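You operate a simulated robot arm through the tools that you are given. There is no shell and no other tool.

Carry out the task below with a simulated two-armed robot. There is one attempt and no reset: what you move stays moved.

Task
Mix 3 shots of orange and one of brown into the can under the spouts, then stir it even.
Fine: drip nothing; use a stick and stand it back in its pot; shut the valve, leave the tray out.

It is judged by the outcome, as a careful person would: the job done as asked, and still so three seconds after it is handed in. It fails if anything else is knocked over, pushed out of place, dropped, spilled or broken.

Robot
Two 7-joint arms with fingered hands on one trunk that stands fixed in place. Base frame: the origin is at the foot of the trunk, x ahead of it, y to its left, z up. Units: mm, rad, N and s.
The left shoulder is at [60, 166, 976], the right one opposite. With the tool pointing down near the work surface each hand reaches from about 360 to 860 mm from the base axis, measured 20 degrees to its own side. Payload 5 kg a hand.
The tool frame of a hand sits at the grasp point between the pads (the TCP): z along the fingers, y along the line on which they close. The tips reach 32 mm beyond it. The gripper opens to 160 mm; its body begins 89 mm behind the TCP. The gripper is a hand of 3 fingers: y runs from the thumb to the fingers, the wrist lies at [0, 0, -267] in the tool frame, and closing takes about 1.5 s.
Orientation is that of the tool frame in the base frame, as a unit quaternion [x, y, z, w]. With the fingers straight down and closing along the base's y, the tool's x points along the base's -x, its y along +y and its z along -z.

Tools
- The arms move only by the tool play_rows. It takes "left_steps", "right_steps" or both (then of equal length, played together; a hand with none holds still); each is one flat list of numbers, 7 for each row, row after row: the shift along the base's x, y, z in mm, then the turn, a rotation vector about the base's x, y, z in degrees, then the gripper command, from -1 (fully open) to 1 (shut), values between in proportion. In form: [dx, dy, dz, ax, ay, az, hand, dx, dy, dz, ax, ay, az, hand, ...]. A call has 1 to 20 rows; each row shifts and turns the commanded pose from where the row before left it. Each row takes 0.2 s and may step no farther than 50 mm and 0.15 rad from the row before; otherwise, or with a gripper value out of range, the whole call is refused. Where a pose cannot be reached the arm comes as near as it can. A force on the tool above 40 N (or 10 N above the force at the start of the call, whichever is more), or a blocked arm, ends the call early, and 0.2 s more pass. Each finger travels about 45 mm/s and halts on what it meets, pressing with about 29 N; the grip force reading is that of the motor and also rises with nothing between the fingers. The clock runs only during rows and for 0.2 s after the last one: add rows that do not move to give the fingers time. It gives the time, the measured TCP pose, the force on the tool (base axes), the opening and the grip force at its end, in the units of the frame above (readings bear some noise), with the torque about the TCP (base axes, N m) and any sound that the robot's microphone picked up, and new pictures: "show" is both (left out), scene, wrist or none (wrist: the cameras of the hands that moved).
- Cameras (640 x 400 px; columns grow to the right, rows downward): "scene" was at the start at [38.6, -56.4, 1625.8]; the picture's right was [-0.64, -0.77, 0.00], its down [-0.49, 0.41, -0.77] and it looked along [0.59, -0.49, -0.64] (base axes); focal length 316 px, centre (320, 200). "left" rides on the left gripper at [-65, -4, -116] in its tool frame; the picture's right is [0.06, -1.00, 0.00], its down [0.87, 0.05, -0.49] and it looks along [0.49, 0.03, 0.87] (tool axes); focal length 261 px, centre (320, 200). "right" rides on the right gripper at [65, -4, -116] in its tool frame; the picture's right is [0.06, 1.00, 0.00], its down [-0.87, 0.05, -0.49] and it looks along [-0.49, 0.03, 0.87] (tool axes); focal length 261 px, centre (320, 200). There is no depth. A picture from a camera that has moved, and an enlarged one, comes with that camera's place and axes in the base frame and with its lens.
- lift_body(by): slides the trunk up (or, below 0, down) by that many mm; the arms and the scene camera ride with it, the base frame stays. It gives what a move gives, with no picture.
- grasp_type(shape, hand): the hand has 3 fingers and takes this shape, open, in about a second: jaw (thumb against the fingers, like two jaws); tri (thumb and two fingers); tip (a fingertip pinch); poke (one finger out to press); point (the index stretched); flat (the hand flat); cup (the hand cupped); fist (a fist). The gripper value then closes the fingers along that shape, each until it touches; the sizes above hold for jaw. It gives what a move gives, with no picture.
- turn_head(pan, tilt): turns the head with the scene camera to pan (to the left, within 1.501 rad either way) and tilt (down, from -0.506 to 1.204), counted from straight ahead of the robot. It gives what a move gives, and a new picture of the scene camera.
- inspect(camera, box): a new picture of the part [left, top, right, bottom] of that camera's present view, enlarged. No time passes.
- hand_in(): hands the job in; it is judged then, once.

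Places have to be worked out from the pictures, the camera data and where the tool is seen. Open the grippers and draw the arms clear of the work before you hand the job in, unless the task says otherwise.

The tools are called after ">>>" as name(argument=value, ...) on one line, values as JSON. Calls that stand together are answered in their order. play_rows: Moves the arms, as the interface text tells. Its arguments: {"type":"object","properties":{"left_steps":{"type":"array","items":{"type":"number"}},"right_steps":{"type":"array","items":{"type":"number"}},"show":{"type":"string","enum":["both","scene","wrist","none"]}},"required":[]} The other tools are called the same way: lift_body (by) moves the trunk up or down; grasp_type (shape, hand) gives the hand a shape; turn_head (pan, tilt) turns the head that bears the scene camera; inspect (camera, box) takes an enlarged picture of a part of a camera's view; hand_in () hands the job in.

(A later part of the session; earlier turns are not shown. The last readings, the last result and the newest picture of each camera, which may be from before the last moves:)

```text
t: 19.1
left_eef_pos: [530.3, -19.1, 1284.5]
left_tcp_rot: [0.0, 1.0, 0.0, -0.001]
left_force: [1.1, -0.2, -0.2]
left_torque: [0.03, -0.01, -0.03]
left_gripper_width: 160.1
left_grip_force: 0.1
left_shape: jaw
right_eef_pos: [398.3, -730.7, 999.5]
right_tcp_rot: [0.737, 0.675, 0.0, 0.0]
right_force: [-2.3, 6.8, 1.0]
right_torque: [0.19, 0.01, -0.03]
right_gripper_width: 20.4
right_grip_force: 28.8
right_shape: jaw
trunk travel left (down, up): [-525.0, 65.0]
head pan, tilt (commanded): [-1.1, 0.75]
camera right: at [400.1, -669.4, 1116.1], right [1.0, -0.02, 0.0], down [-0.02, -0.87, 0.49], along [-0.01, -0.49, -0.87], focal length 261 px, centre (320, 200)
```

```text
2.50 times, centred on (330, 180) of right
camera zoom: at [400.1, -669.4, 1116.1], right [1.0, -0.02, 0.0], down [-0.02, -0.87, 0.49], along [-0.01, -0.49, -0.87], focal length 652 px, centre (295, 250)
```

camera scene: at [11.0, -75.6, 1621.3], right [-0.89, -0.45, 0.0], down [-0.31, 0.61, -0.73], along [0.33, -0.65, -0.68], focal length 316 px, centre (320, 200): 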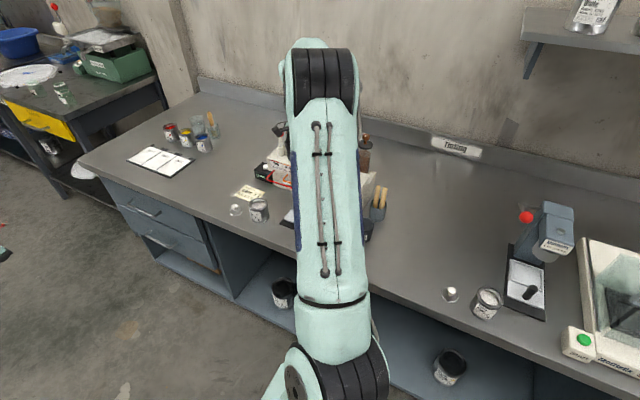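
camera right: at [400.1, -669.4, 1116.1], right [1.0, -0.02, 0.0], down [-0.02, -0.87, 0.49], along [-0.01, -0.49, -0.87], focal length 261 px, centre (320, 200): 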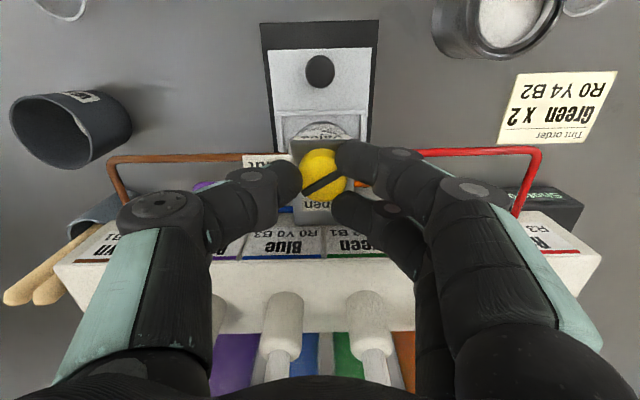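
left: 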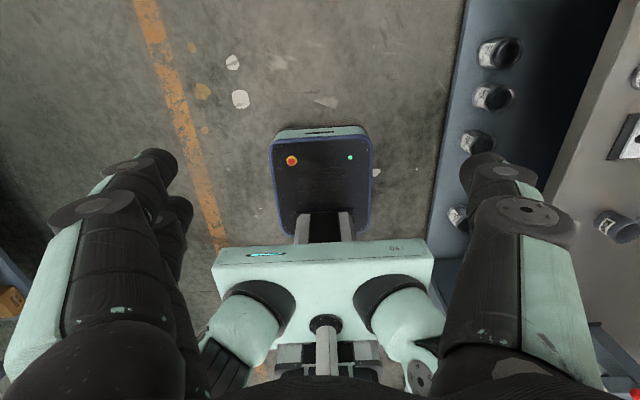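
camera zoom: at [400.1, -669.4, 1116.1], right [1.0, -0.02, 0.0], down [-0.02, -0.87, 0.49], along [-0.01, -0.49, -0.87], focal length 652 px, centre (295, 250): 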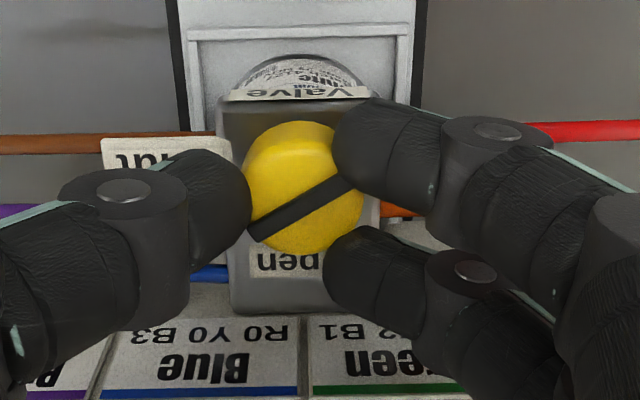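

The knob turns with the hand. I carry on another 60°.

>>> play_rows(right_steps=[0, 0, 0, 0, 0, 6, 1, 0, 0, 0, 0, 0, 6, 1, 0, 0, 0, 0, 0, 6, 1, 0, 0, 0, 0, 0, 6, 1, 0, 0, 0, 0, 0, 6, 1, 0, 0, 0, 0, 0, 6, 1, 0, 0, 0, 0, 0, 6, 1, 0, 0, 0, 0, 0, 6, 1, 0, 0, 0, 0, 0, 6, 1, 0, 0, 0, 0, 0, 6, 1], show="wrist")

>>> inspect(camera="right", box=[220, 100, 440, 260])

```text
t: 21.3
left_eef_pos: [531.9, -19.6, 1283.4]
left_tcp_rot: [0.0, 1.0, -0.001, 0.0]
left_force: [-0.1, 0.3, 0.1]
left_torque: [-0.01, -0.01, -0.01]
left_gripper_width: 159.8
left_grip_force: 0.1
left_shape: jaw
right_eef_pos: [398.2, -733.5, 999.5]
right_tcp_rot: [0.3, 0.954, -0.001, 0.001]
right_force: [-0.9, -5.0, 2.2]
right_torque: [-0.1, 0.03, -0.17]
right_gripper_width: 20.4
right_grip_force: 29.0
right_shape: jaw
trunk travel left (down, up): [-525.0, 65.0]
head pan, tilt (commanded): [-1.1, 0.75]
camera right: at [343.1, -701.7, 1115.9], right [0.52, 0.85, 0.0], down [0.74, -0.45, 0.49], along [0.42, -0.26, -0.87], focal length 261 px, centre (320, 200)
```

right: 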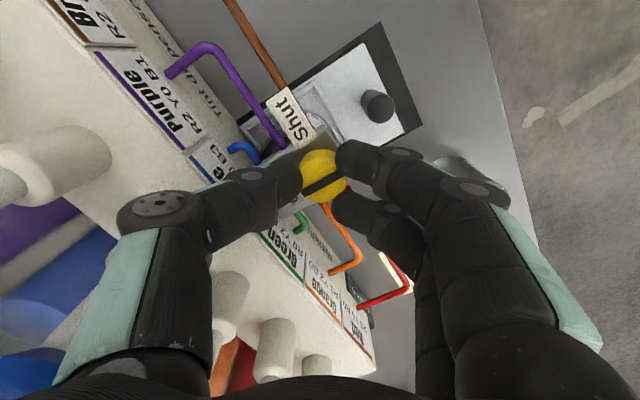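

```text
2.50 times, centred on (330, 180) of right
camera zoom: at [343.1, -701.7, 1115.9], right [0.52, 0.85, 0.0], down [0.74, -0.45, 0.49], along [0.42, -0.26, -0.87], focal length 652 px, centre (295, 250)
```

zoom: 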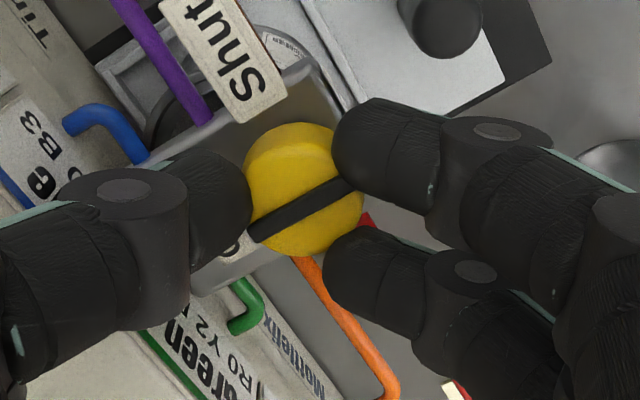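

The bar has turned the full 90° and points to "Open". I open the jaw a little, lift clear, and check.

>>> play_rows(right_steps=[0, 0, 0, 0, 0, 0, 0.55, 0, 0, 0, 0, 0, 0, 0.5, 0, 0, 0, 0, 0, 0, 0.5, 0, 0, 12, 0, 0, 0, 0.5, 0, 0, 20, 0, 0, 0, 0.5, 0, 0, 30, 0, 0, 0, 0.5], show="wrist")

>>> inspect(camera="right", box=[220, 80, 440, 240])

```text
t: 22.7
left_eef_pos: [532.2, -18.5, 1284.2]
left_tcp_rot: [-0.001, 1.0, 0.0, -0.001]
left_force: [-0.5, -0.6, -0.7]
left_torque: [-0.01, 0.02, 0.0]
left_gripper_width: 159.9
left_grip_force: 0.1
left_shape: jaw
right_eef_pos: [399.6, -733.3, 1061.7]
right_tcp_rot: [0.301, 0.954, 0.002, 0.002]
right_force: [-0.3, 0.0, 0.4]
right_torque: [0.0, 0.0, 0.0]
right_gripper_width: 39.7
right_grip_force: 0.0
right_shape: jaw
trunk travel left (down, up): [-525.0, 65.0]
head pan, tilt (commanded): [-1.1, 0.75]
camera right: at [343.6, -700.7, 1178.2], right [0.52, 0.85, 0.0], down [0.74, -0.45, 0.49], along [0.42, -0.26, -0.87], focal length 261 px, centre (320, 200)
```

right: 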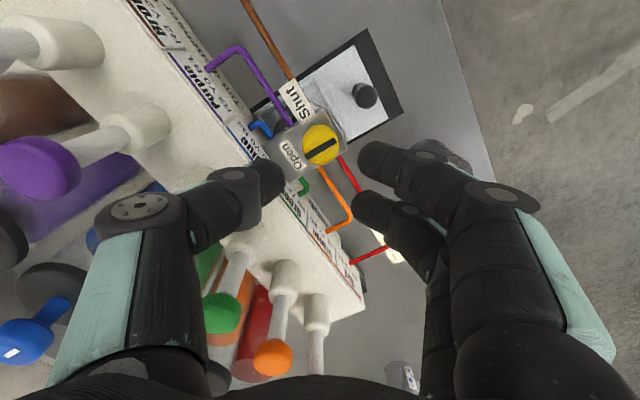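

```text
2.50 times, centred on (330, 160) of right
camera zoom: at [343.6, -700.7, 1178.2], right [0.52, 0.85, 0.0], down [0.74, -0.45, 0.49], along [0.42, -0.26, -0.87], focal length 652 px, centre (295, 300)
```

zoom: 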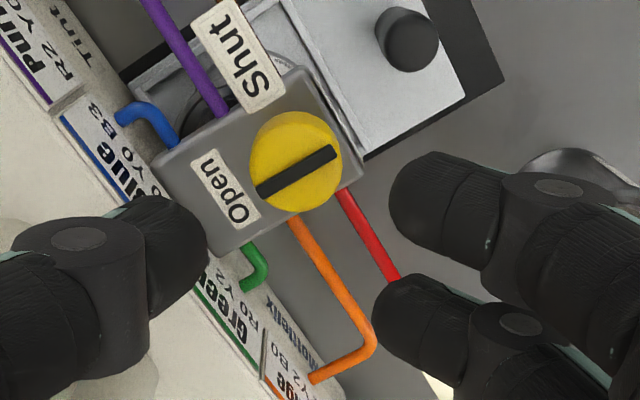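

The valve now points to "Open". Next I raise, close the jaw, and reorient to yaw 0 with a 30° outward lean, stopping above the orange plunger.

>>> play_rows(right_steps=[0, 0, 30, 0, 0, 0, 1, 0, 0, 30, 0, 0, 0, 1, 5, 0, 25, 0, 0, 7, 1, 10, 0, 15, 0, 0, 7, 1, 10, 0, 10, 0, 0, 7, 1, 10, 0, 0, 0, 0, 7, 1, 10, 0, 0, 0, 0, 7, 1, 5, -5, 0, -7.5, 0, 0, 1, 5, -5, 0, -7.5, 0, 0, 1, 5, -5, 0, -7.5, 0, 0, 1, 5, -5, 0, -7.5, 0, 0, 1])

```text
t: 25.1
left_eef_pos: [531.3, -18.7, 1284.7]
left_tcp_rot: [0.0, 1.0, 0.0, 0.0]
left_force: [0.3, 0.2, 0.2]
left_torque: [-0.02, 0.0, -0.01]
left_gripper_width: 160.0
left_grip_force: 0.1
left_shape: jaw
right_eef_pos: [465.3, -753.1, 1171.2]
right_tcp_rot: [0.0, 0.966, -0.259, 0.0]
right_force: [-0.3, 0.0, 0.1]
right_torque: [-0.02, -0.02, 0.02]
right_gripper_width: 0.0
right_grip_force: 28.6
right_shape: jaw
trunk travel left (down, up): [-525.0, 65.0]
head pan, tilt (commanded): [-1.1, 0.75]
camera scene: at [11.4, -75.4, 1621.3], right [-0.89, -0.45, 0.0], down [-0.31, 0.61, -0.73], along [0.33, -0.65, -0.68], focal length 316 px, centre (320, 200)
camera right: at [399.8, -700.4, 1274.2], right [-0.06, 0.86, -0.5], down [0.87, 0.29, 0.4], along [0.49, -0.41, -0.77], focal length 261 px, centre (320, 200)
```

scene: 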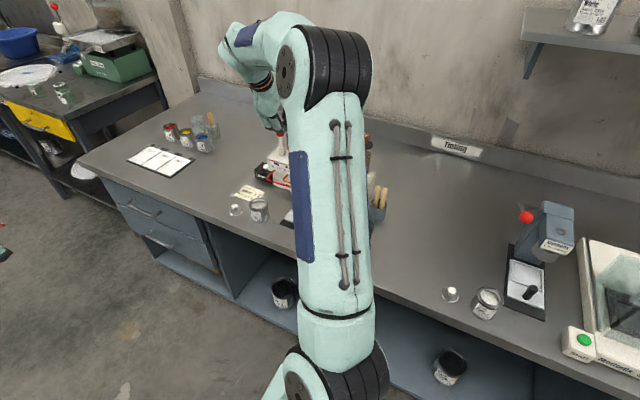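
right: 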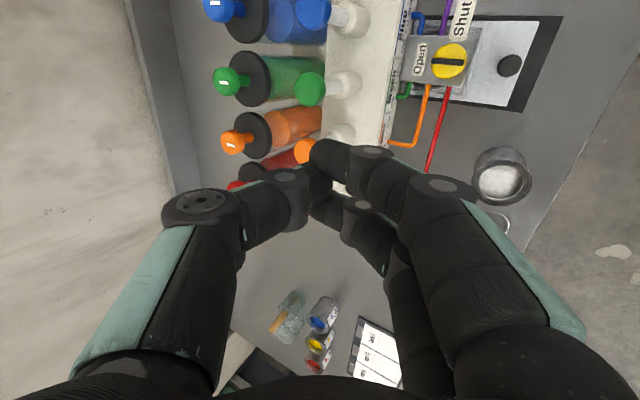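

The orientation is reached cleanly and the valve's bar clearly points to "Open". I move over the orange plunger, staying above it.

>>> play_rows(right_steps=[5, -20, 0, 0, 0, 0, 1, 5, -20, 0, 0, 0, 0, 1, 4, -17.5, 0, 0, 0, 0, 1, 0, 0, -10, 0, 0, 0, 1, 0, 0, -11, 0, 0, 0, 1, 0, 0, 0, 0, 0, 0, 1])

>>> inspect(camera="right", box=[180, 60, 460, 260])

>>> inspect(camera="scene", box=[220, 80, 400, 220])

```text
t: 26.5
left_eef_pos: [531.4, -19.4, 1283.5]
left_tcp_rot: [0.0, 1.0, -0.001, 0.0]
left_force: [0.7, -1.3, -0.7]
left_torque: [0.0, -0.01, -0.01]
left_gripper_width: 159.8
left_grip_force: 0.1
left_shape: jaw
right_eef_pos: [478.7, -811.6, 1150.0]
right_tcp_rot: [0.0, 0.966, -0.259, 0.001]
right_force: [0.3, -0.1, -0.1]
right_torque: [0.02, 0.02, 0.01]
right_gripper_width: 0.1
right_grip_force: 28.8
right_shape: jaw
trunk travel left (down, up): [-525.0, 65.0]
head pan, tilt (commanded): [-1.1, 0.75]
camera scene: at [10.9, -75.3, 1621.3], right [-0.89, -0.45, 0.0], down [-0.31, 0.61, -0.73], along [0.33, -0.65, -0.68], focal length 316 px, centre (320, 200)
camera right: at [413.1, -757.8, 1253.7], right [-0.06, 0.86, -0.5], down [0.87, 0.29, 0.4], along [0.49, -0.41, -0.77], focal length 261 px, centre (320, 200)
```

scene: 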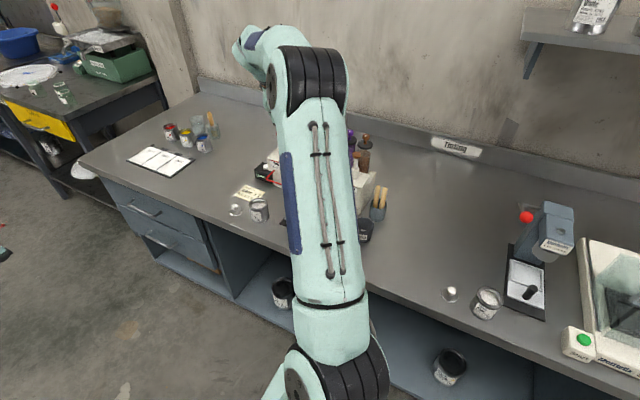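
right: 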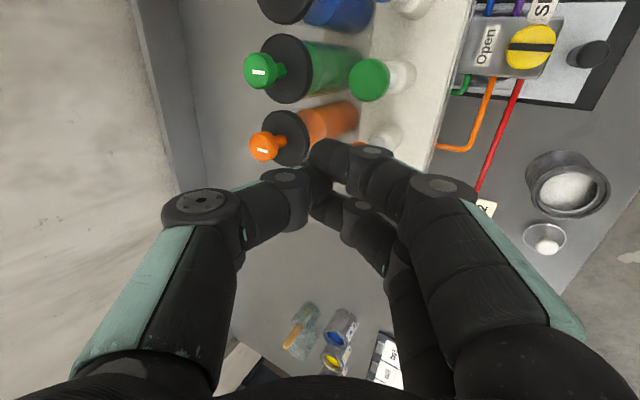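

```text
2.00 times, centred on (320, 160) of right
camera zoom: at [413.1, -757.8, 1253.7], right [-0.06, 0.86, -0.5], down [0.87, 0.29, 0.4], along [0.49, -0.41, -0.77], focal length 521 px, centre (320, 280)
```

zoom: 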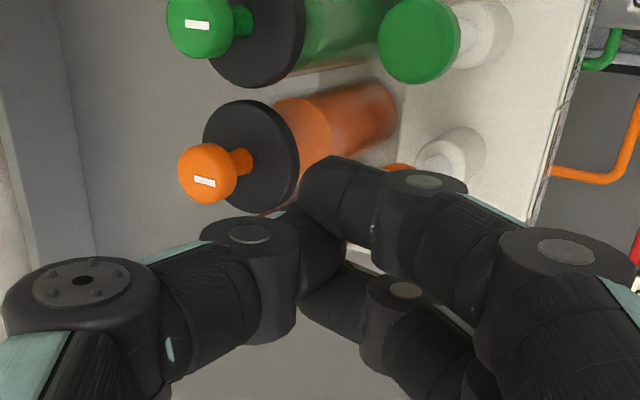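

```text
2.86 times, centred on (310, 150) of scene
camera zoom: at [10.9, -75.3, 1621.3], right [-0.89, -0.45, 0.0], down [-0.31, 0.61, -0.73], along [0.33, -0.65, -0.68], focal length 903 px, centre (349, 343)
```

zoom: 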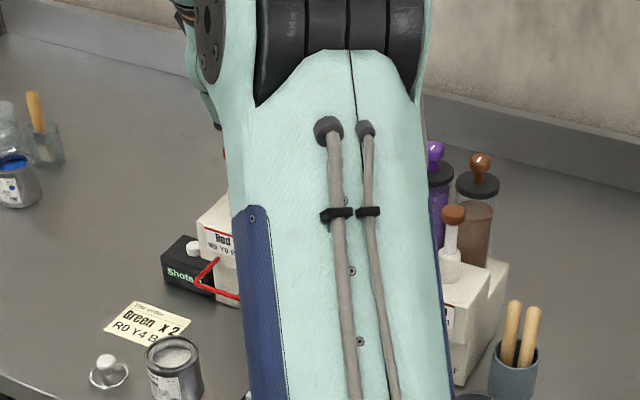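

The fingertips hide the orange knob from above, as intended. I descend slowly to find contact.

>>> play_rows(right_steps=[0, 0, -6, 0, 0, 0, 1, 0, 0, -6, 0, 0, 0, 1, 0, 0, -6, 0, 0, 0, 1, 0, 0, -5, 0, 0, 0, 1, 0, 0, -5, 0, 0, 0, 1], show="wrist")

>>> inspect(camera="right", box=[240, 60, 440, 220])

```text
t: 27.7
left_eef_pos: [531.7, -18.7, 1284.4]
left_tcp_rot: [0.0, 1.0, 0.0, 0.001]
left_force: [-0.6, -0.6, -0.5]
left_torque: [0.0, -0.01, 0.01]
left_gripper_width: 159.9
left_grip_force: 0.0
left_shape: jaw
right_eef_pos: [478.6, -810.2, 1121.4]
right_tcp_rot: [0.0, 0.966, -0.258, 0.0]
right_force: [-0.4, -0.6, 0.3]
right_torque: [0.01, -0.01, -0.01]
right_gripper_width: 0.1
right_grip_force: 28.8
right_shape: jaw
trunk travel left (down, up): [-525.0, 65.0]
head pan, tilt (commanded): [-1.1, 0.75]
camera right: at [413.1, -757.9, 1224.8], right [-0.06, 0.86, -0.5], down [0.87, 0.29, 0.4], along [0.49, -0.41, -0.77], focal length 261 px, centre (320, 200)
```

right: 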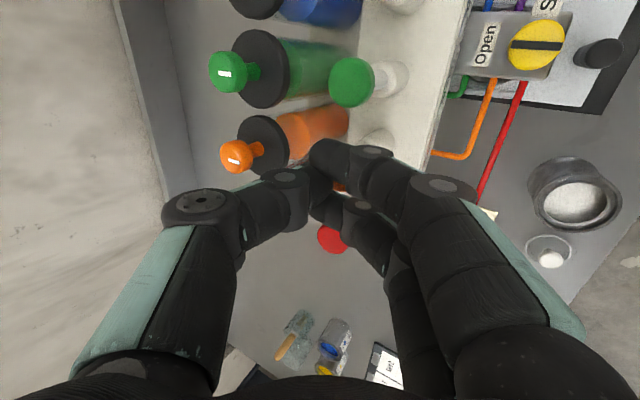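

```text
2.50 times, centred on (340, 140) of right
camera zoom: at [413.1, -757.9, 1224.8], right [-0.06, 0.86, -0.5], down [0.87, 0.29, 0.4], along [0.49, -0.41, -0.77], focal length 652 px, centre (270, 350)
```

zoom: 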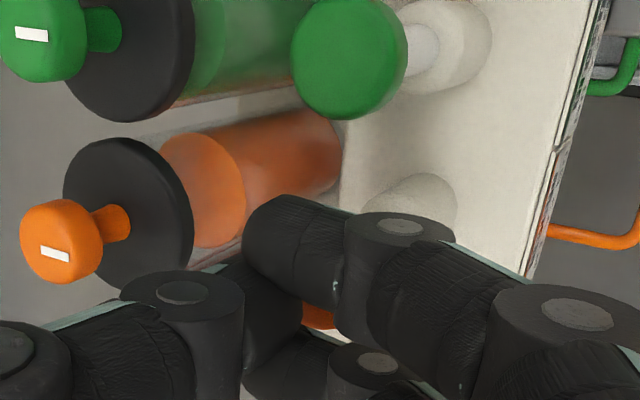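

No contact yet at z=1121; the orange knob shows directly beneath between the fingers. I continue down in small steps.

>>> play_rows(right_steps=[0, 0, -3, 0, 0, 0, 1, 0, 0, -3, 0, 0, 0, 1, 0, 0, -3, 0, 0, 0, 1], show="wrist")

>>> inspect(camera="right", box=[240, 60, 440, 220])

```text
t: 28.5
left_eef_pos: [531.9, -19.4, 1284.4]
left_tcp_rot: [0.0, 1.0, 0.0, 0.0]
left_force: [-1.0, 0.2, -0.2]
left_torque: [-0.01, -0.02, 0.03]
left_gripper_width: 160.0
left_grip_force: 0.1
left_shape: jaw
right_eef_pos: [477.3, -811.7, 1112.2]
right_tcp_rot: [0.0, 0.966, -0.258, 0.001]
right_force: [0.1, 0.2, -0.5]
right_torque: [0.0, 0.0, 0.02]
right_gripper_width: 0.1
right_grip_force: 29.2
right_shape: jaw
trunk travel left (down, up): [-525.0, 65.0]
head pan, tilt (commanded): [-1.1, 0.75]
camera right: at [413.0, -758.3, 1216.1], right [-0.06, 0.86, -0.5], down [0.87, 0.29, 0.4], along [0.49, -0.41, -0.77], focal length 261 px, centre (320, 200)
```

right: 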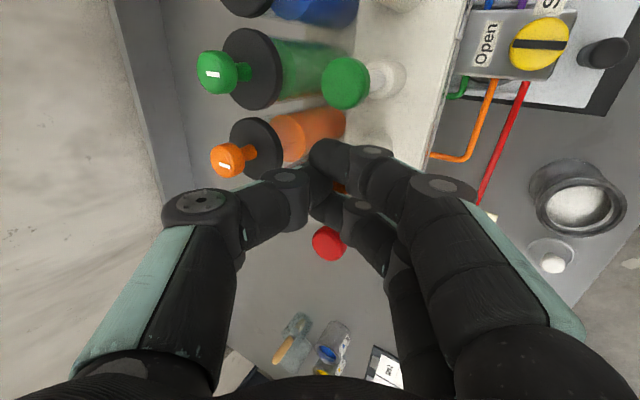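

```text
2.50 times, centred on (340, 140) of right
camera zoom: at [413.0, -758.3, 1216.1], right [-0.06, 0.86, -0.5], down [0.87, 0.29, 0.4], along [0.49, -0.41, -0.77], focal length 652 px, centre (270, 350)
```

zoom: 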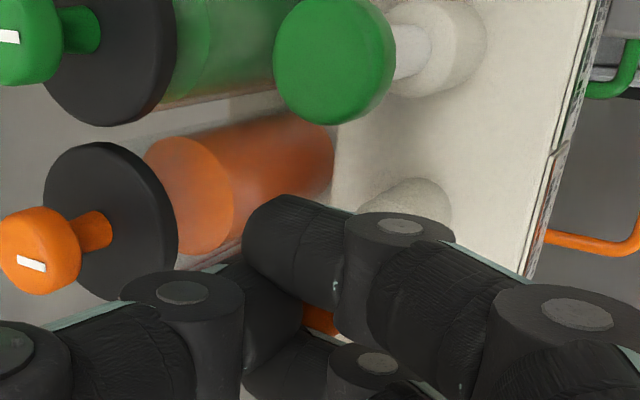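

Still no contact, and the knob top should be at about z≈1090; I keep going down gently, with the force stop as a guard.

>>> play_rows(right_steps=[0, 0, -3, 0, 0, 0, 1, 0, 0, -3, 0, 0, 0, 1], show="wrist")

>>> inspect(camera="right", box=[280, 120, 400, 220])

```text
t: 29.1
left_eef_pos: [531.5, -19.7, 1283.3]
left_tcp_rot: [0.0, 1.0, 0.0, 0.001]
left_force: [-0.2, -0.3, 0.1]
left_torque: [-0.01, -0.03, -0.02]
left_gripper_width: 159.8
left_grip_force: 0.0
left_shape: jaw
right_eef_pos: [478.6, -810.3, 1107.8]
right_tcp_rot: [0.001, 0.966, -0.258, 0.001]
right_force: [-0.3, -0.6, 2.1]
right_torque: [0.03, 0.01, 0.01]
right_gripper_width: 0.1
right_grip_force: 29.0
right_shape: jaw
trunk travel left (down, up): [-525.0, 65.0]
head pan, tilt (commanded): [-1.1, 0.75]
camera right: at [413.0, -758.0, 1210.4], right [-0.06, 0.86, -0.5], down [0.87, 0.29, 0.4], along [0.49, -0.41, -0.77], focal length 261 px, centre (320, 200)
```

right: 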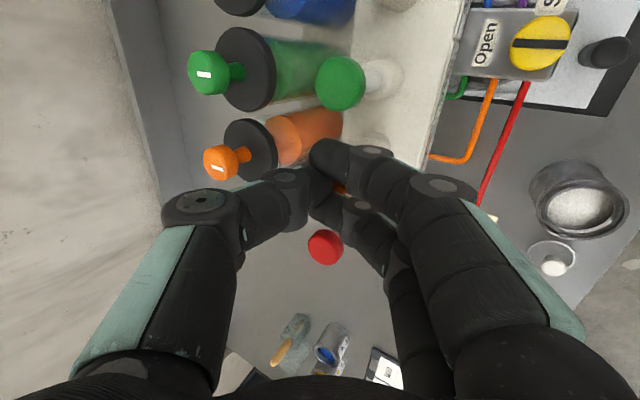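

```text
4.00 times, centred on (340, 170) of right
camera zoom: at [413.0, -758.0, 1210.4], right [-0.06, 0.86, -0.5], down [0.87, 0.29, 0.4], along [0.49, -0.41, -0.77], focal length 1043 px, centre (240, 320)
```

zoom: 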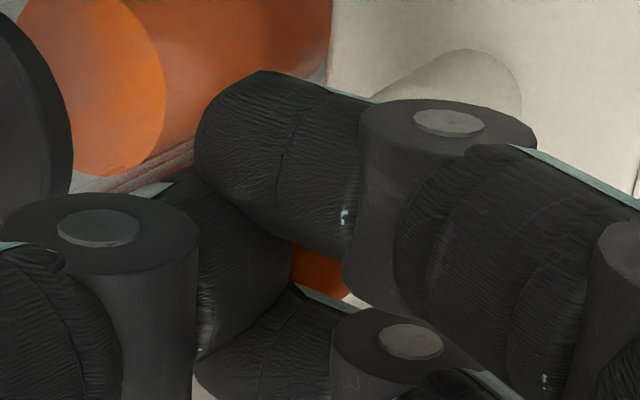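

A first touch (2 N). I press on down, 15 mm in small steps, watching force and sound.

>>> play_rows(right_steps=[0, 0, -3, 0, 0, 0, 1, 0, 0, -3, 0, 0, 0, 1, 0, 0, -3, 0, 0, 0, 1, 0, 0, -3, 0, 0, 0, 1], show="wrist")

>>> inspect(camera="right", box=[280, 120, 400, 220])

```text
t: 30.1
left_eef_pos: [530.9, -18.7, 1283.7]
left_tcp_rot: [-0.001, 1.0, 0.0, -0.001]
left_force: [-0.2, -0.5, -0.2]
left_torque: [0.0, 0.0, 0.04]
left_gripper_width: 160.1
left_grip_force: 0.0
left_shape: jaw
right_eef_pos: [477.7, -810.3, 1095.4]
right_tcp_rot: [0.0, 0.966, -0.258, 0.001]
right_force: [0.0, 0.9, 4.8]
right_torque: [-0.03, -0.06, 0.01]
right_gripper_width: 0.0
right_grip_force: 29.2
right_shape: jaw
trunk travel left (down, up): [-525.0, 65.0]
head pan, tilt (commanded): [-1.1, 0.75]
camera right: at [412.9, -757.8, 1199.1], right [-0.06, 0.86, -0.5], down [0.87, 0.29, 0.4], along [0.49, -0.41, -0.77], focal length 261 px, centre (320, 200)
```

right: 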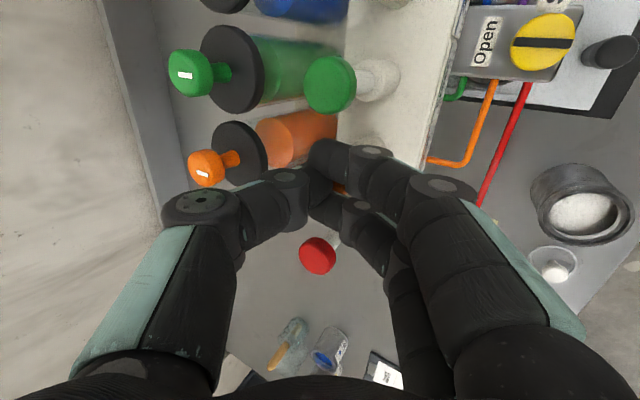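

```text
4.00 times, centred on (340, 170) of right
camera zoom: at [412.9, -757.8, 1199.1], right [-0.06, 0.86, -0.5], down [0.87, 0.29, 0.4], along [0.49, -0.41, -0.77], focal length 1043 px, centre (240, 320)
```

zoom: 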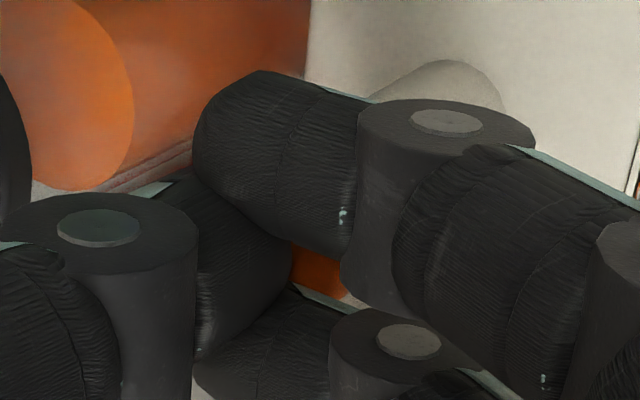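

The plunger moves under a light spring (4.8 N after ~12 mm). I keep pressing toward the end stop.

>>> play_rows(right_steps=[0, 0, -3, 0, 0, 0, 1, 0, 0, -3, 0, 0, 0, 1, 0, 0, -3, 0, 0, 0, 1, 0, 0, -3, 0, 0, 0, 1], show="wrist")

```text
t: 31.1
left_eef_pos: [530.6, -16.1, 1284.7]
left_tcp_rot: [0.0, 1.0, -0.001, 0.001]
left_force: [-0.6, -1.1, -0.3]
left_torque: [0.03, 0.0, 0.0]
left_gripper_width: 160.0
left_grip_force: 0.0
left_shape: jaw
right_eef_pos: [477.4, -808.6, 1087.5]
right_tcp_rot: [0.0, 0.965, -0.261, 0.002]
right_force: [-1.1, 4.2, 27.5]
right_torque: [-0.08, -0.04, 0.0]
right_gripper_width: 0.0
right_grip_force: 28.7
right_shape: jaw
trunk travel left (down, up): [-525.0, 65.0]
head pan, tilt (commanded): [-1.1, 0.75]
camera right: at [412.4, -755.8, 1190.6], right [-0.06, 0.86, -0.5], down [0.87, 0.3, 0.4], along [0.49, -0.41, -0.77], focal length 261 px, centre (320, 200)
```

right: 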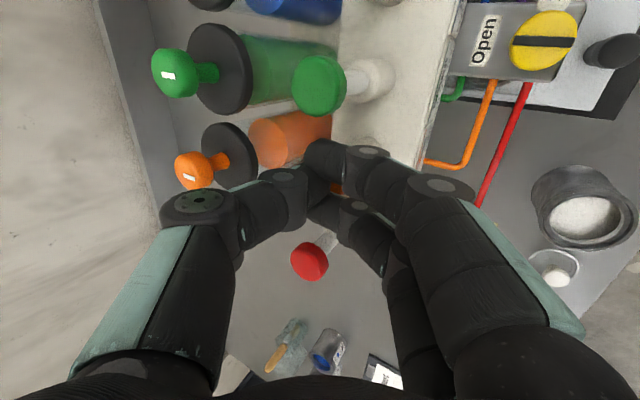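

27 N at TCP z≈1087: end of stroke (~20 mm). I release slowly back up past the plunger's rest height and then back off to read the counter.

>>> play_rows(right_steps=[0, 0, 2, 0, 0, 0, 1, 0, 0, 5, 0, 0, 0, 1, 0, 0, 5, 0, 0, 0, 1, 0, 0, 5, 0, 0, 0, 1, 0, 0, 8, 0, 0, 0, 1, 0, 0, 10, 0, 0, 0, 1, 0, 20, 20, 0, 0, 0, 0.5, 0, 30, 15, 0, 0, 0, 0, 0, 30, 0, 0, 0, 0, -0.5, 0, 20, 0, 0, 0, 0, -1, 0, 0, 0, 0, 0, 0, -1], show="wrist")

>>> inspect(camera="right", box=[240, 60, 440, 240])

>>> inspect(camera="scene", box=[250, 140, 330, 220])

```text
t: 33.5
left_eef_pos: [531.9, -18.6, 1284.3]
left_tcp_rot: [0.0, 1.0, 0.0, 0.0]
left_force: [0.0, -0.2, -0.1]
left_torque: [-0.01, 0.02, -0.06]
left_gripper_width: 160.0
left_grip_force: 0.0
left_shape: jaw
right_eef_pos: [478.1, -710.2, 1153.0]
right_tcp_rot: [0.001, 0.966, -0.258, 0.0]
right_force: [-0.1, 0.2, 0.2]
right_torque: [-0.02, -0.01, -0.01]
right_gripper_width: 82.3
right_grip_force: 0.2
right_shape: jaw
trunk travel left (down, up): [-525.0, 65.0]
head pan, tilt (commanded): [-1.1, 0.75]
camera right: at [413.2, -657.9, 1256.2], right [-0.06, 0.86, -0.5], down [0.87, 0.29, 0.4], along [0.49, -0.41, -0.77], focal length 261 px, centre (320, 200)
```

right: 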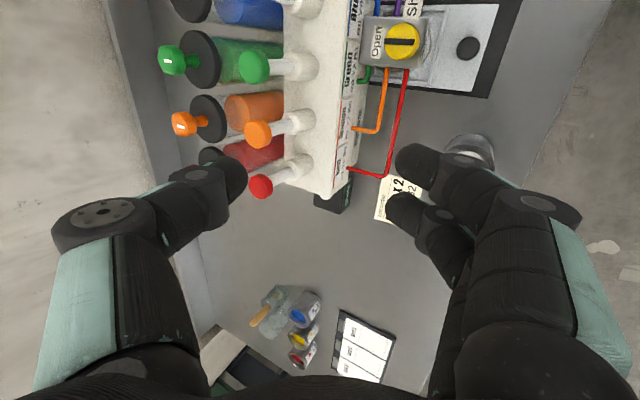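

```text
2.22 times, centred on (340, 150) of right
camera zoom: at [413.2, -657.9, 1256.2], right [-0.06, 0.86, -0.5], down [0.87, 0.29, 0.4], along [0.49, -0.41, -0.77], focal length 579 px, centre (276, 311)
```

zoom: 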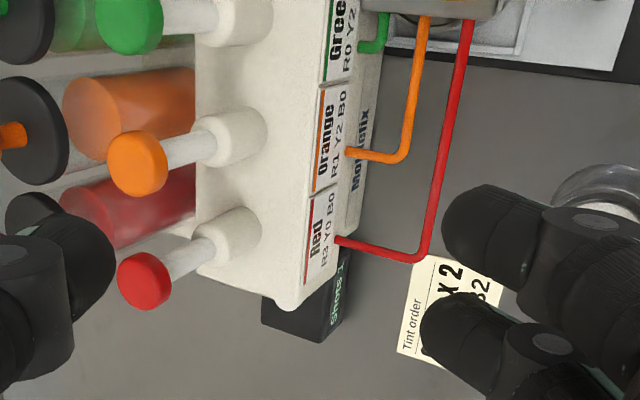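

```text
5.00 times, centred on (290, 180) of scene
camera zoom: at [11.1, -75.8, 1621.3], right [-0.89, -0.45, 0.0], down [-0.31, 0.61, -0.73], along [0.33, -0.65, -0.68], focal length 1580 px, centre (470, 300)
```

zoom: 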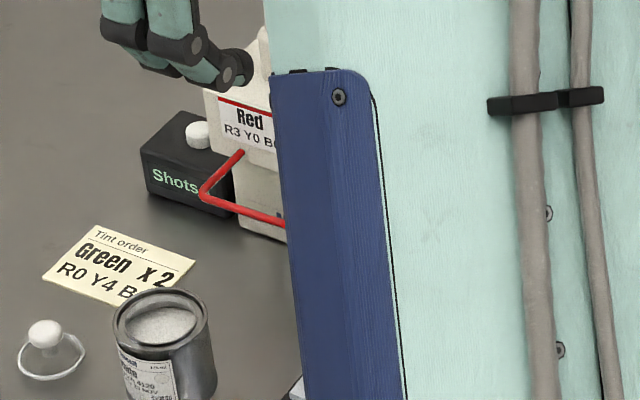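

The orange plunger sprang back. I zoom onto the counter's digit.

>>> inspect(camera="right", box=[320, 160, 370, 220])

>>> inspect(camera="right", box=[340, 0, 480, 100])

```text
6.67 times, centred on (345, 190) of right
camera zoom: at [413.2, -657.9, 1256.2], right [-0.06, 0.86, -0.5], down [0.87, 0.29, 0.4], along [0.49, -0.41, -0.77], focal length 1738 px, centre (153, 267)
```

zoom: 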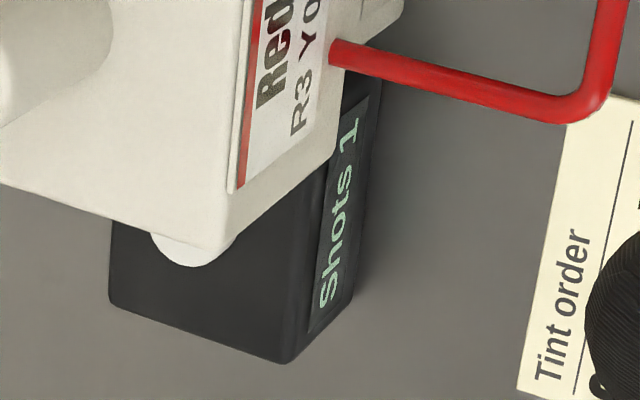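

```text
4.00 times, centred on (410, 50) of right
camera zoom: at [413.2, -657.9, 1256.2], right [-0.06, 0.86, -0.5], down [0.87, 0.29, 0.4], along [0.49, -0.41, -0.77], focal length 1043 px, centre (-40, 800)
```

zoom: 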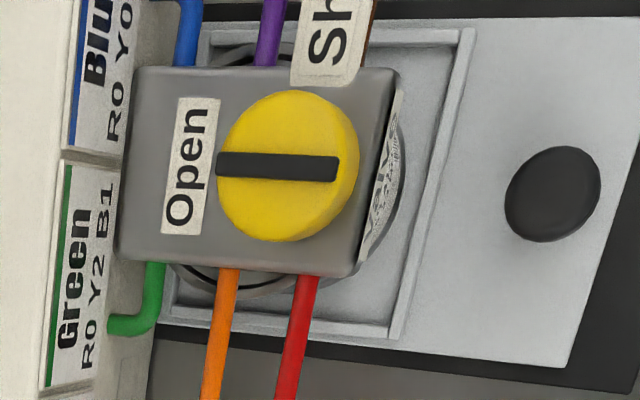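

The counter reads "Shots 1" – one full orange shot. I close the jaw and return above the orange plunger.

>>> play_rows(right_steps=[0, 0, 0, 0, 0, 0, 1, 0, 0, 0, 0, 0, 0, 1, 0, 0, 0, 0, 0, 0, 1, 0, 0, 0, 0, 0, 0, 1, 0, -20, 0, 0, 0, 0, 1, 0, -30, 0, 0, 0, 0, 1, 0, -30, 0, 0, 0, 0, 1, 0, -20, 0, 0, 0, 0, 1, 0, 0, -12, 0, 0, 0, 1, 0, 0, -15, 0, 0, 0, 1, 0, 0, -8, 0, 0, 0, 1], show="wrist")

```text
t: 35.9
left_eef_pos: [531.5, -18.4, 1283.9]
left_tcp_rot: [0.0, 1.0, -0.001, 0.0]
left_force: [-0.8, -0.7, 0.6]
left_torque: [-0.03, 0.0, 0.01]
left_gripper_width: 159.9
left_grip_force: 0.1
left_shape: jaw
right_eef_pos: [478.5, -811.1, 1117.5]
right_tcp_rot: [0.001, 0.966, -0.258, 0.002]
right_force: [0.5, 0.3, -0.2]
right_torque: [-0.01, 0.03, 0.01]
right_gripper_width: 0.0
right_grip_force: 28.8
right_shape: jaw
trunk travel left (down, up): [-525.0, 65.0]
head pan, tilt (commanded): [-1.1, 0.75]
camera right: at [412.8, -758.1, 1221.3], right [-0.06, 0.86, -0.5], down [0.87, 0.29, 0.4], along [0.49, -0.41, -0.77], focal length 261 px, centre (320, 200)
```

right: 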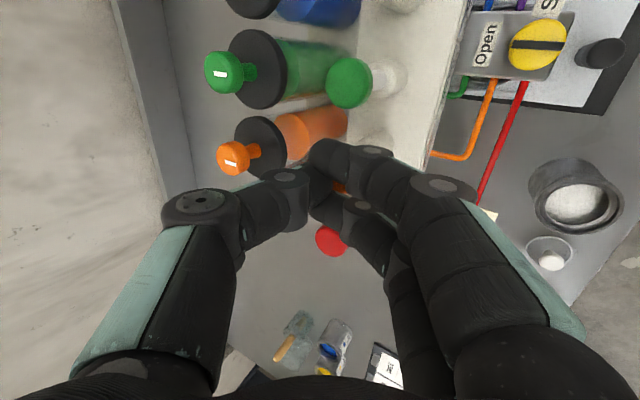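

Same spot over the orange plunger, no contact yet. I make the second orange press with the same travel and rise again.

>>> play_rows(right_steps=[0, 0, -6, 0, 0, 0, 1, 0, 0, -4, 0, 0, 0, 1, 0, 0, -3, 0, 0, 0, 1, 0, 0, -3, 0, 0, 0, 1, 0, 0, -3, 0, 0, 0, 1, 0, 0, -3, 0, 0, 0, 1, 0, 0, -3, 0, 0, 0, 1, 0, 0, -3, 0, 0, 0, 1, 0, 0, -3, 0, 0, 0, 1, 0, 0, -4, 0, 0, 0, 1, 0, 0, 0, 0, 0, 0, 1], show="none")

>>> play_rows(right_steps=[0, 0, 2, 0, 0, 0, 1, 0, 0, 5, 0, 0, 0, 1, 0, 0, 5, 0, 0, 0, 1, 0, 0, 5, 0, 0, 0, 1, 0, 0, 8, 0, 0, 0, 1, 0, 0, 10, 0, 0, 0, 1, 0, 20, 20, 0, 0, 0, 0.5, 0, 30, 15, 0, 0, 0, 0, 0, 30, 0, 0, 0, 0, -0.2, 0, 20, 0, 0, 0, 0, -0.2, 0, 0, 0, 0, 0, 0, -0.2], show="wrist")

>>> inspect(camera="right", box=[230, 100, 370, 220])

```text
t: 38.3
left_eef_pos: [530.3, -15.7, 1284.1]
left_tcp_rot: [0.0, 1.0, -0.001, 0.001]
left_force: [-0.2, -0.2, 0.4]
left_torque: [0.0, -0.02, 0.04]
left_gripper_width: 159.8
left_grip_force: 0.0
left_shape: jaw
right_eef_pos: [478.6, -809.2, 1087.0]
right_tcp_rot: [-0.001, 0.965, -0.261, 0.002]
right_force: [0.0, 6.5, 29.2]
right_torque: [-0.11, -0.12, -0.02]
right_gripper_width: 0.0
right_grip_force: 28.6
right_shape: jaw
trunk travel left (down, up): [-525.0, 65.0]
head pan, tilt (commanded): [-1.1, 0.75]
```

```text
t: 40.7
left_eef_pos: [531.2, -19.8, 1283.8]
left_tcp_rot: [0.001, 1.0, 0.0, 0.0]
left_force: [0.3, -0.1, 0.9]
left_torque: [0.01, -0.02, 0.0]
left_gripper_width: 160.0
left_grip_force: 0.1
left_shape: jaw
right_eef_pos: [478.6, -711.2, 1153.1]
right_tcp_rot: [0.0, 0.966, -0.258, 0.0]
right_force: [0.7, -0.7, 0.5]
right_torque: [-0.01, 0.01, -0.03]
right_gripper_width: 84.3
right_grip_force: 0.1
right_shape: jaw
trunk travel left (down, up): [-525.0, 65.0]
head pan, tilt (commanded): [-1.1, 0.75]
camera right: at [412.7, -658.4, 1256.8], right [-0.06, 0.86, -0.5], down [0.87, 0.29, 0.4], along [0.49, -0.41, -0.77], focal length 261 px, centre (320, 200)
```

right: 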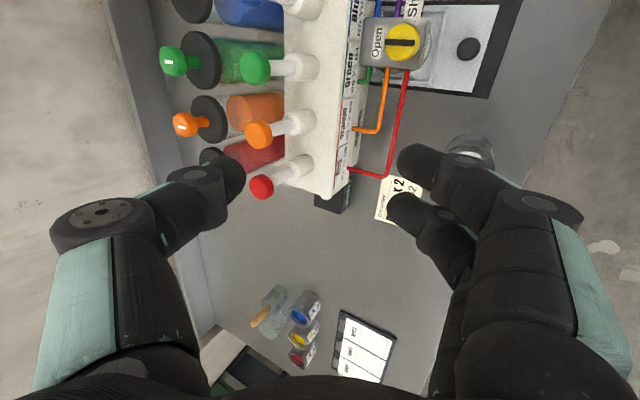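

```text
3.33 times, centred on (300, 160) of right
camera zoom: at [412.7, -658.4, 1256.8], right [-0.06, 0.86, -0.5], down [0.87, 0.29, 0.4], along [0.49, -0.41, -0.77], focal length 869 px, centre (387, 333)
```

zoom: 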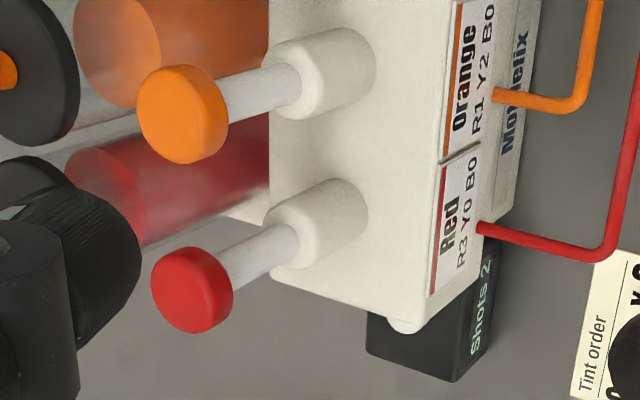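

The counter now reads "Shots 2". I close the jaw, go back and make the third orange press.

>>> play_rows(right_steps=[0, 0, 0, 0, 0, 0, 1, 0, 0, 0, 0, 0, 0, 1, 0, 0, 0, 0, 0, 0, 1, 0, 0, 0, 0, 0, 0, 1, 0, -20, 0, 0, 0, 0, 1, 0, -30, 0, 0, 0, 0, 1, 0, -30, 0, 0, 0, 0, 1, 0, -20, 0, 0, 0, 0, 1, 0, 0, -12, 0, 0, 0, 1, 0, 0, -15, 0, 0, 0, 1, 0, 0, -8, 0, 0, 0, 1], show="wrist")

>>> play_rows(right_steps=[0, 0, -6, 0, 0, 0, 1, 0, 0, -4, 0, 0, 0, 1, 0, 0, -3, 0, 0, 0, 1, 0, 0, -3, 0, 0, 0, 1, 0, 0, -3, 0, 0, 0, 1, 0, 0, -3, 0, 0, 0, 1, 0, 0, -3, 0, 0, 0, 1, 0, 0, -3, 0, 0, 0, 1, 0, 0, -3, 0, 0, 0, 1, 0, 0, -4, 0, 0, 0, 1, 0, 0, 0, 0, 0, 0, 1], show="none")

>>> play_rows(right_steps=[0, 0, 2, 0, 0, 0, 1, 0, 0, 5, 0, 0, 0, 1, 0, 0, 5, 0, 0, 0, 1, 0, 0, 5, 0, 0, 0, 1, 0, 0, 8, 0, 0, 0, 1, 0, 0, 10, 0, 0, 0, 1, 0, 20, 20, 0, 0, 0, 0.5, 0, 30, 15, 0, 0, 0, 0, 0, 30, 0, 0, 0, 0, -0.2, 0, 20, 0, 0, 0, 0, -0.2, 0, 0, 0, 0, 0, 0, -0.2], show="wrist")

>>> inspect(camera="right", box=[230, 100, 370, 220])

```text
t: 43.1
left_eef_pos: [532.0, -19.6, 1284.7]
left_tcp_rot: [0.001, 1.0, 0.0, 0.0]
left_force: [0.5, -0.6, -0.3]
left_torque: [0.04, 0.03, 0.0]
left_gripper_width: 159.9
left_grip_force: 0.0
left_shape: jaw
right_eef_pos: [478.9, -810.9, 1118.3]
right_tcp_rot: [0.0, 0.966, -0.259, 0.0]
right_force: [0.4, -0.1, 0.8]
right_torque: [0.02, -0.04, -0.01]
right_gripper_width: 0.0
right_grip_force: 29.3
right_shape: jaw
trunk travel left (down, up): [-525.0, 65.0]
head pan, tilt (commanded): [-1.1, 0.75]
camera right: at [413.6, -758.1, 1221.0], right [-0.06, 0.86, -0.5], down [0.87, 0.29, 0.4], along [0.49, -0.41, -0.77], focal length 261 px, centre (320, 200)
```

right: 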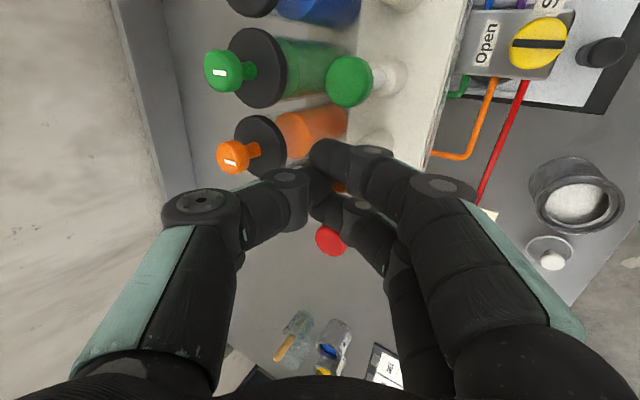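

```text
t: 45.5
left_eef_pos: [528.8, -16.4, 1285.1]
left_tcp_rot: [0.0, 1.0, -0.001, 0.002]
left_force: [0.6, 0.3, 0.2]
left_torque: [-0.03, -0.02, 0.0]
left_gripper_width: 159.9
left_grip_force: 0.1
left_shape: jaw
right_eef_pos: [478.7, -807.8, 1087.9]
right_tcp_rot: [0.0, 0.966, -0.26, 0.002]
right_force: [0.1, 4.2, 28.8]
right_torque: [-0.14, -0.09, -0.02]
right_gripper_width: 0.3
right_grip_force: 29.6
right_shape: jaw
trunk travel left (down, up): [-525.0, 65.0]
head pan, tilt (commanded): [-1.1, 0.75]
```

```text
t: 47.9
left_eef_pos: [532.0, -19.0, 1284.2]
left_tcp_rot: [-0.001, 1.0, 0.0, 0.0]
left_force: [0.8, 0.1, 0.7]
left_torque: [-0.03, 0.01, 0.0]
left_gripper_width: 159.9
left_grip_force: 0.1
left_shape: jaw
right_eef_pos: [476.9, -710.9, 1152.1]
right_tcp_rot: [0.0, 0.966, -0.258, 0.0]
right_force: [0.1, 0.2, 0.2]
right_torque: [-0.01, -0.02, 0.01]
right_gripper_width: 84.5
right_grip_force: 0.1
right_shape: jaw
trunk travel left (down, up): [-525.0, 65.0]
head pan, tilt (commanded): [-1.1, 0.75]
camera right: at [413.1, -657.7, 1256.2], right [-0.06, 0.86, -0.5], down [0.87, 0.29, 0.4], along [0.49, -0.41, -0.77], focal length 261 px, centre (320, 200)
```

right: 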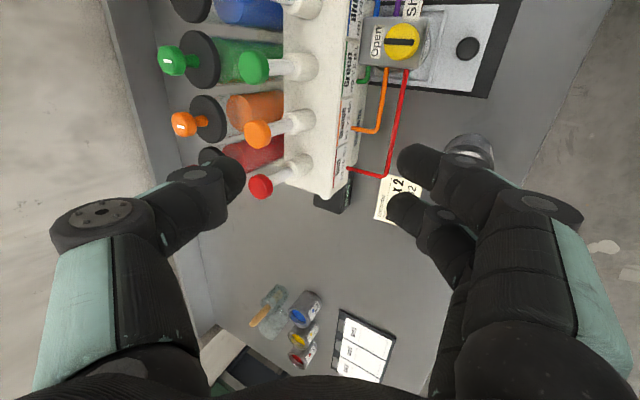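

```text
3.33 times, centred on (300, 160) of right
camera zoom: at [413.1, -657.7, 1256.2], right [-0.06, 0.86, -0.5], down [0.87, 0.29, 0.4], along [0.49, -0.41, -0.77], focal length 869 px, centre (387, 333)
```

zoom: 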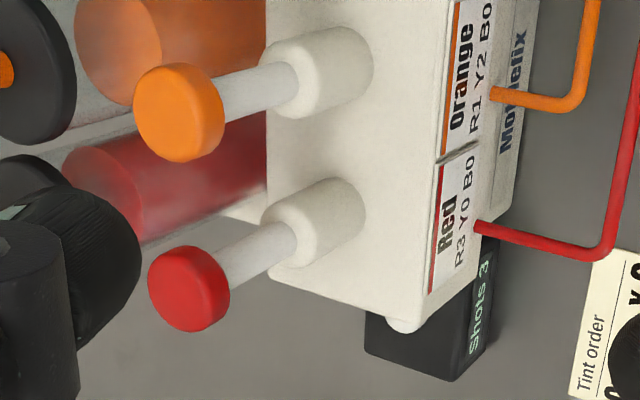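

"Shots 3". Now I carry the hand over to the brown end, staying in front of and above the plungers.

>>> play_rows(right_steps=[-20, 0, 12, 0, 0, 0, 0, -40, 0, 10, 0, 0, 0, 0.5, -40, 0, 0, 0, 0, 0, 1, -40, 0, 0, 0, 0, 0, 1, -40, 0, 0, 0, 0, 0, 1, -33, 0, 0, 0, 0, 0, 1, 0, 0, 0, 0, 0, 0, 1])

>>> inspect(camera="right", box=[200, 60, 400, 220])

```text
t: 49.5
left_eef_pos: [532.7, -18.8, 1283.4]
left_tcp_rot: [0.0, 1.0, 0.001, 0.0]
left_force: [0.6, -0.4, 0.0]
left_torque: [0.0, -0.01, 0.04]
left_gripper_width: 159.8
left_grip_force: 0.0
left_shape: jaw
right_eef_pos: [265.4, -711.1, 1174.2]
right_tcp_rot: [0.001, 0.966, -0.258, 0.0]
right_force: [-0.8, -0.1, -0.4]
right_torque: [0.02, 0.01, -0.01]
right_gripper_width: 0.0
right_grip_force: 28.5
right_shape: jaw
trunk travel left (down, up): [-525.0, 65.0]
head pan, tilt (commanded): [-1.1, 0.75]
camera scene: at [11.6, -75.6, 1621.2], right [-0.89, -0.45, 0.0], down [-0.31, 0.61, -0.73], along [0.33, -0.65, -0.68], focal length 316 px, centre (320, 200)
camera right: at [200.5, -658.0, 1277.9], right [-0.06, 0.86, -0.5], down [0.87, 0.29, 0.4], along [0.49, -0.41, -0.77], focal length 261 px, centre (320, 200)
```

scene: 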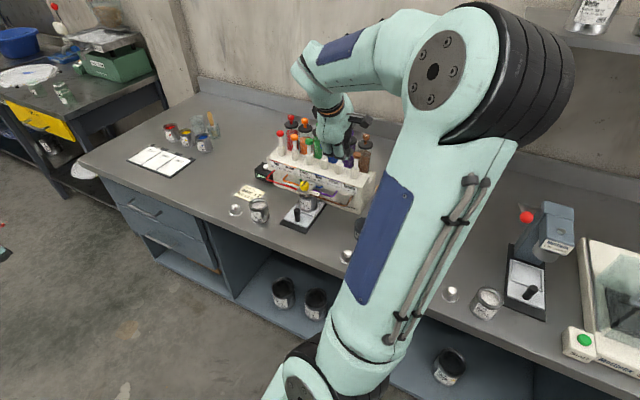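
right: 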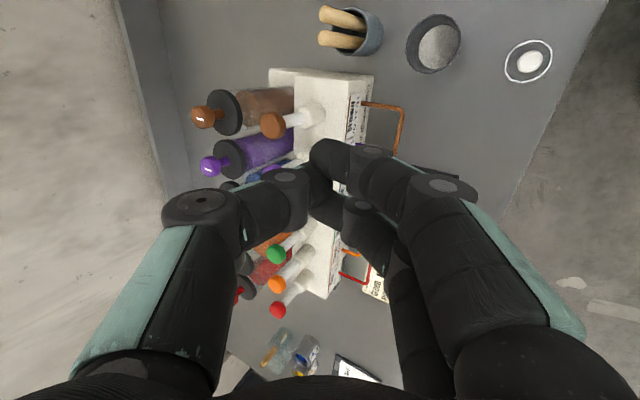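

```text
2.50 times, centred on (300, 140) of right
camera zoom: at [200.5, -658.0, 1277.9], right [-0.06, 0.86, -0.5], down [0.87, 0.29, 0.4], along [0.49, -0.41, -0.77], focal length 652 px, centre (370, 350)
```

zoom: 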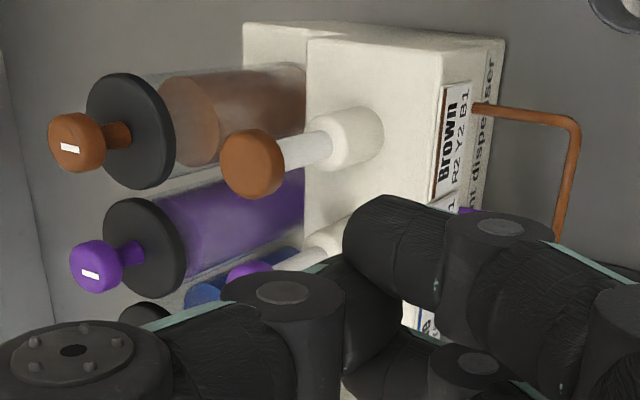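

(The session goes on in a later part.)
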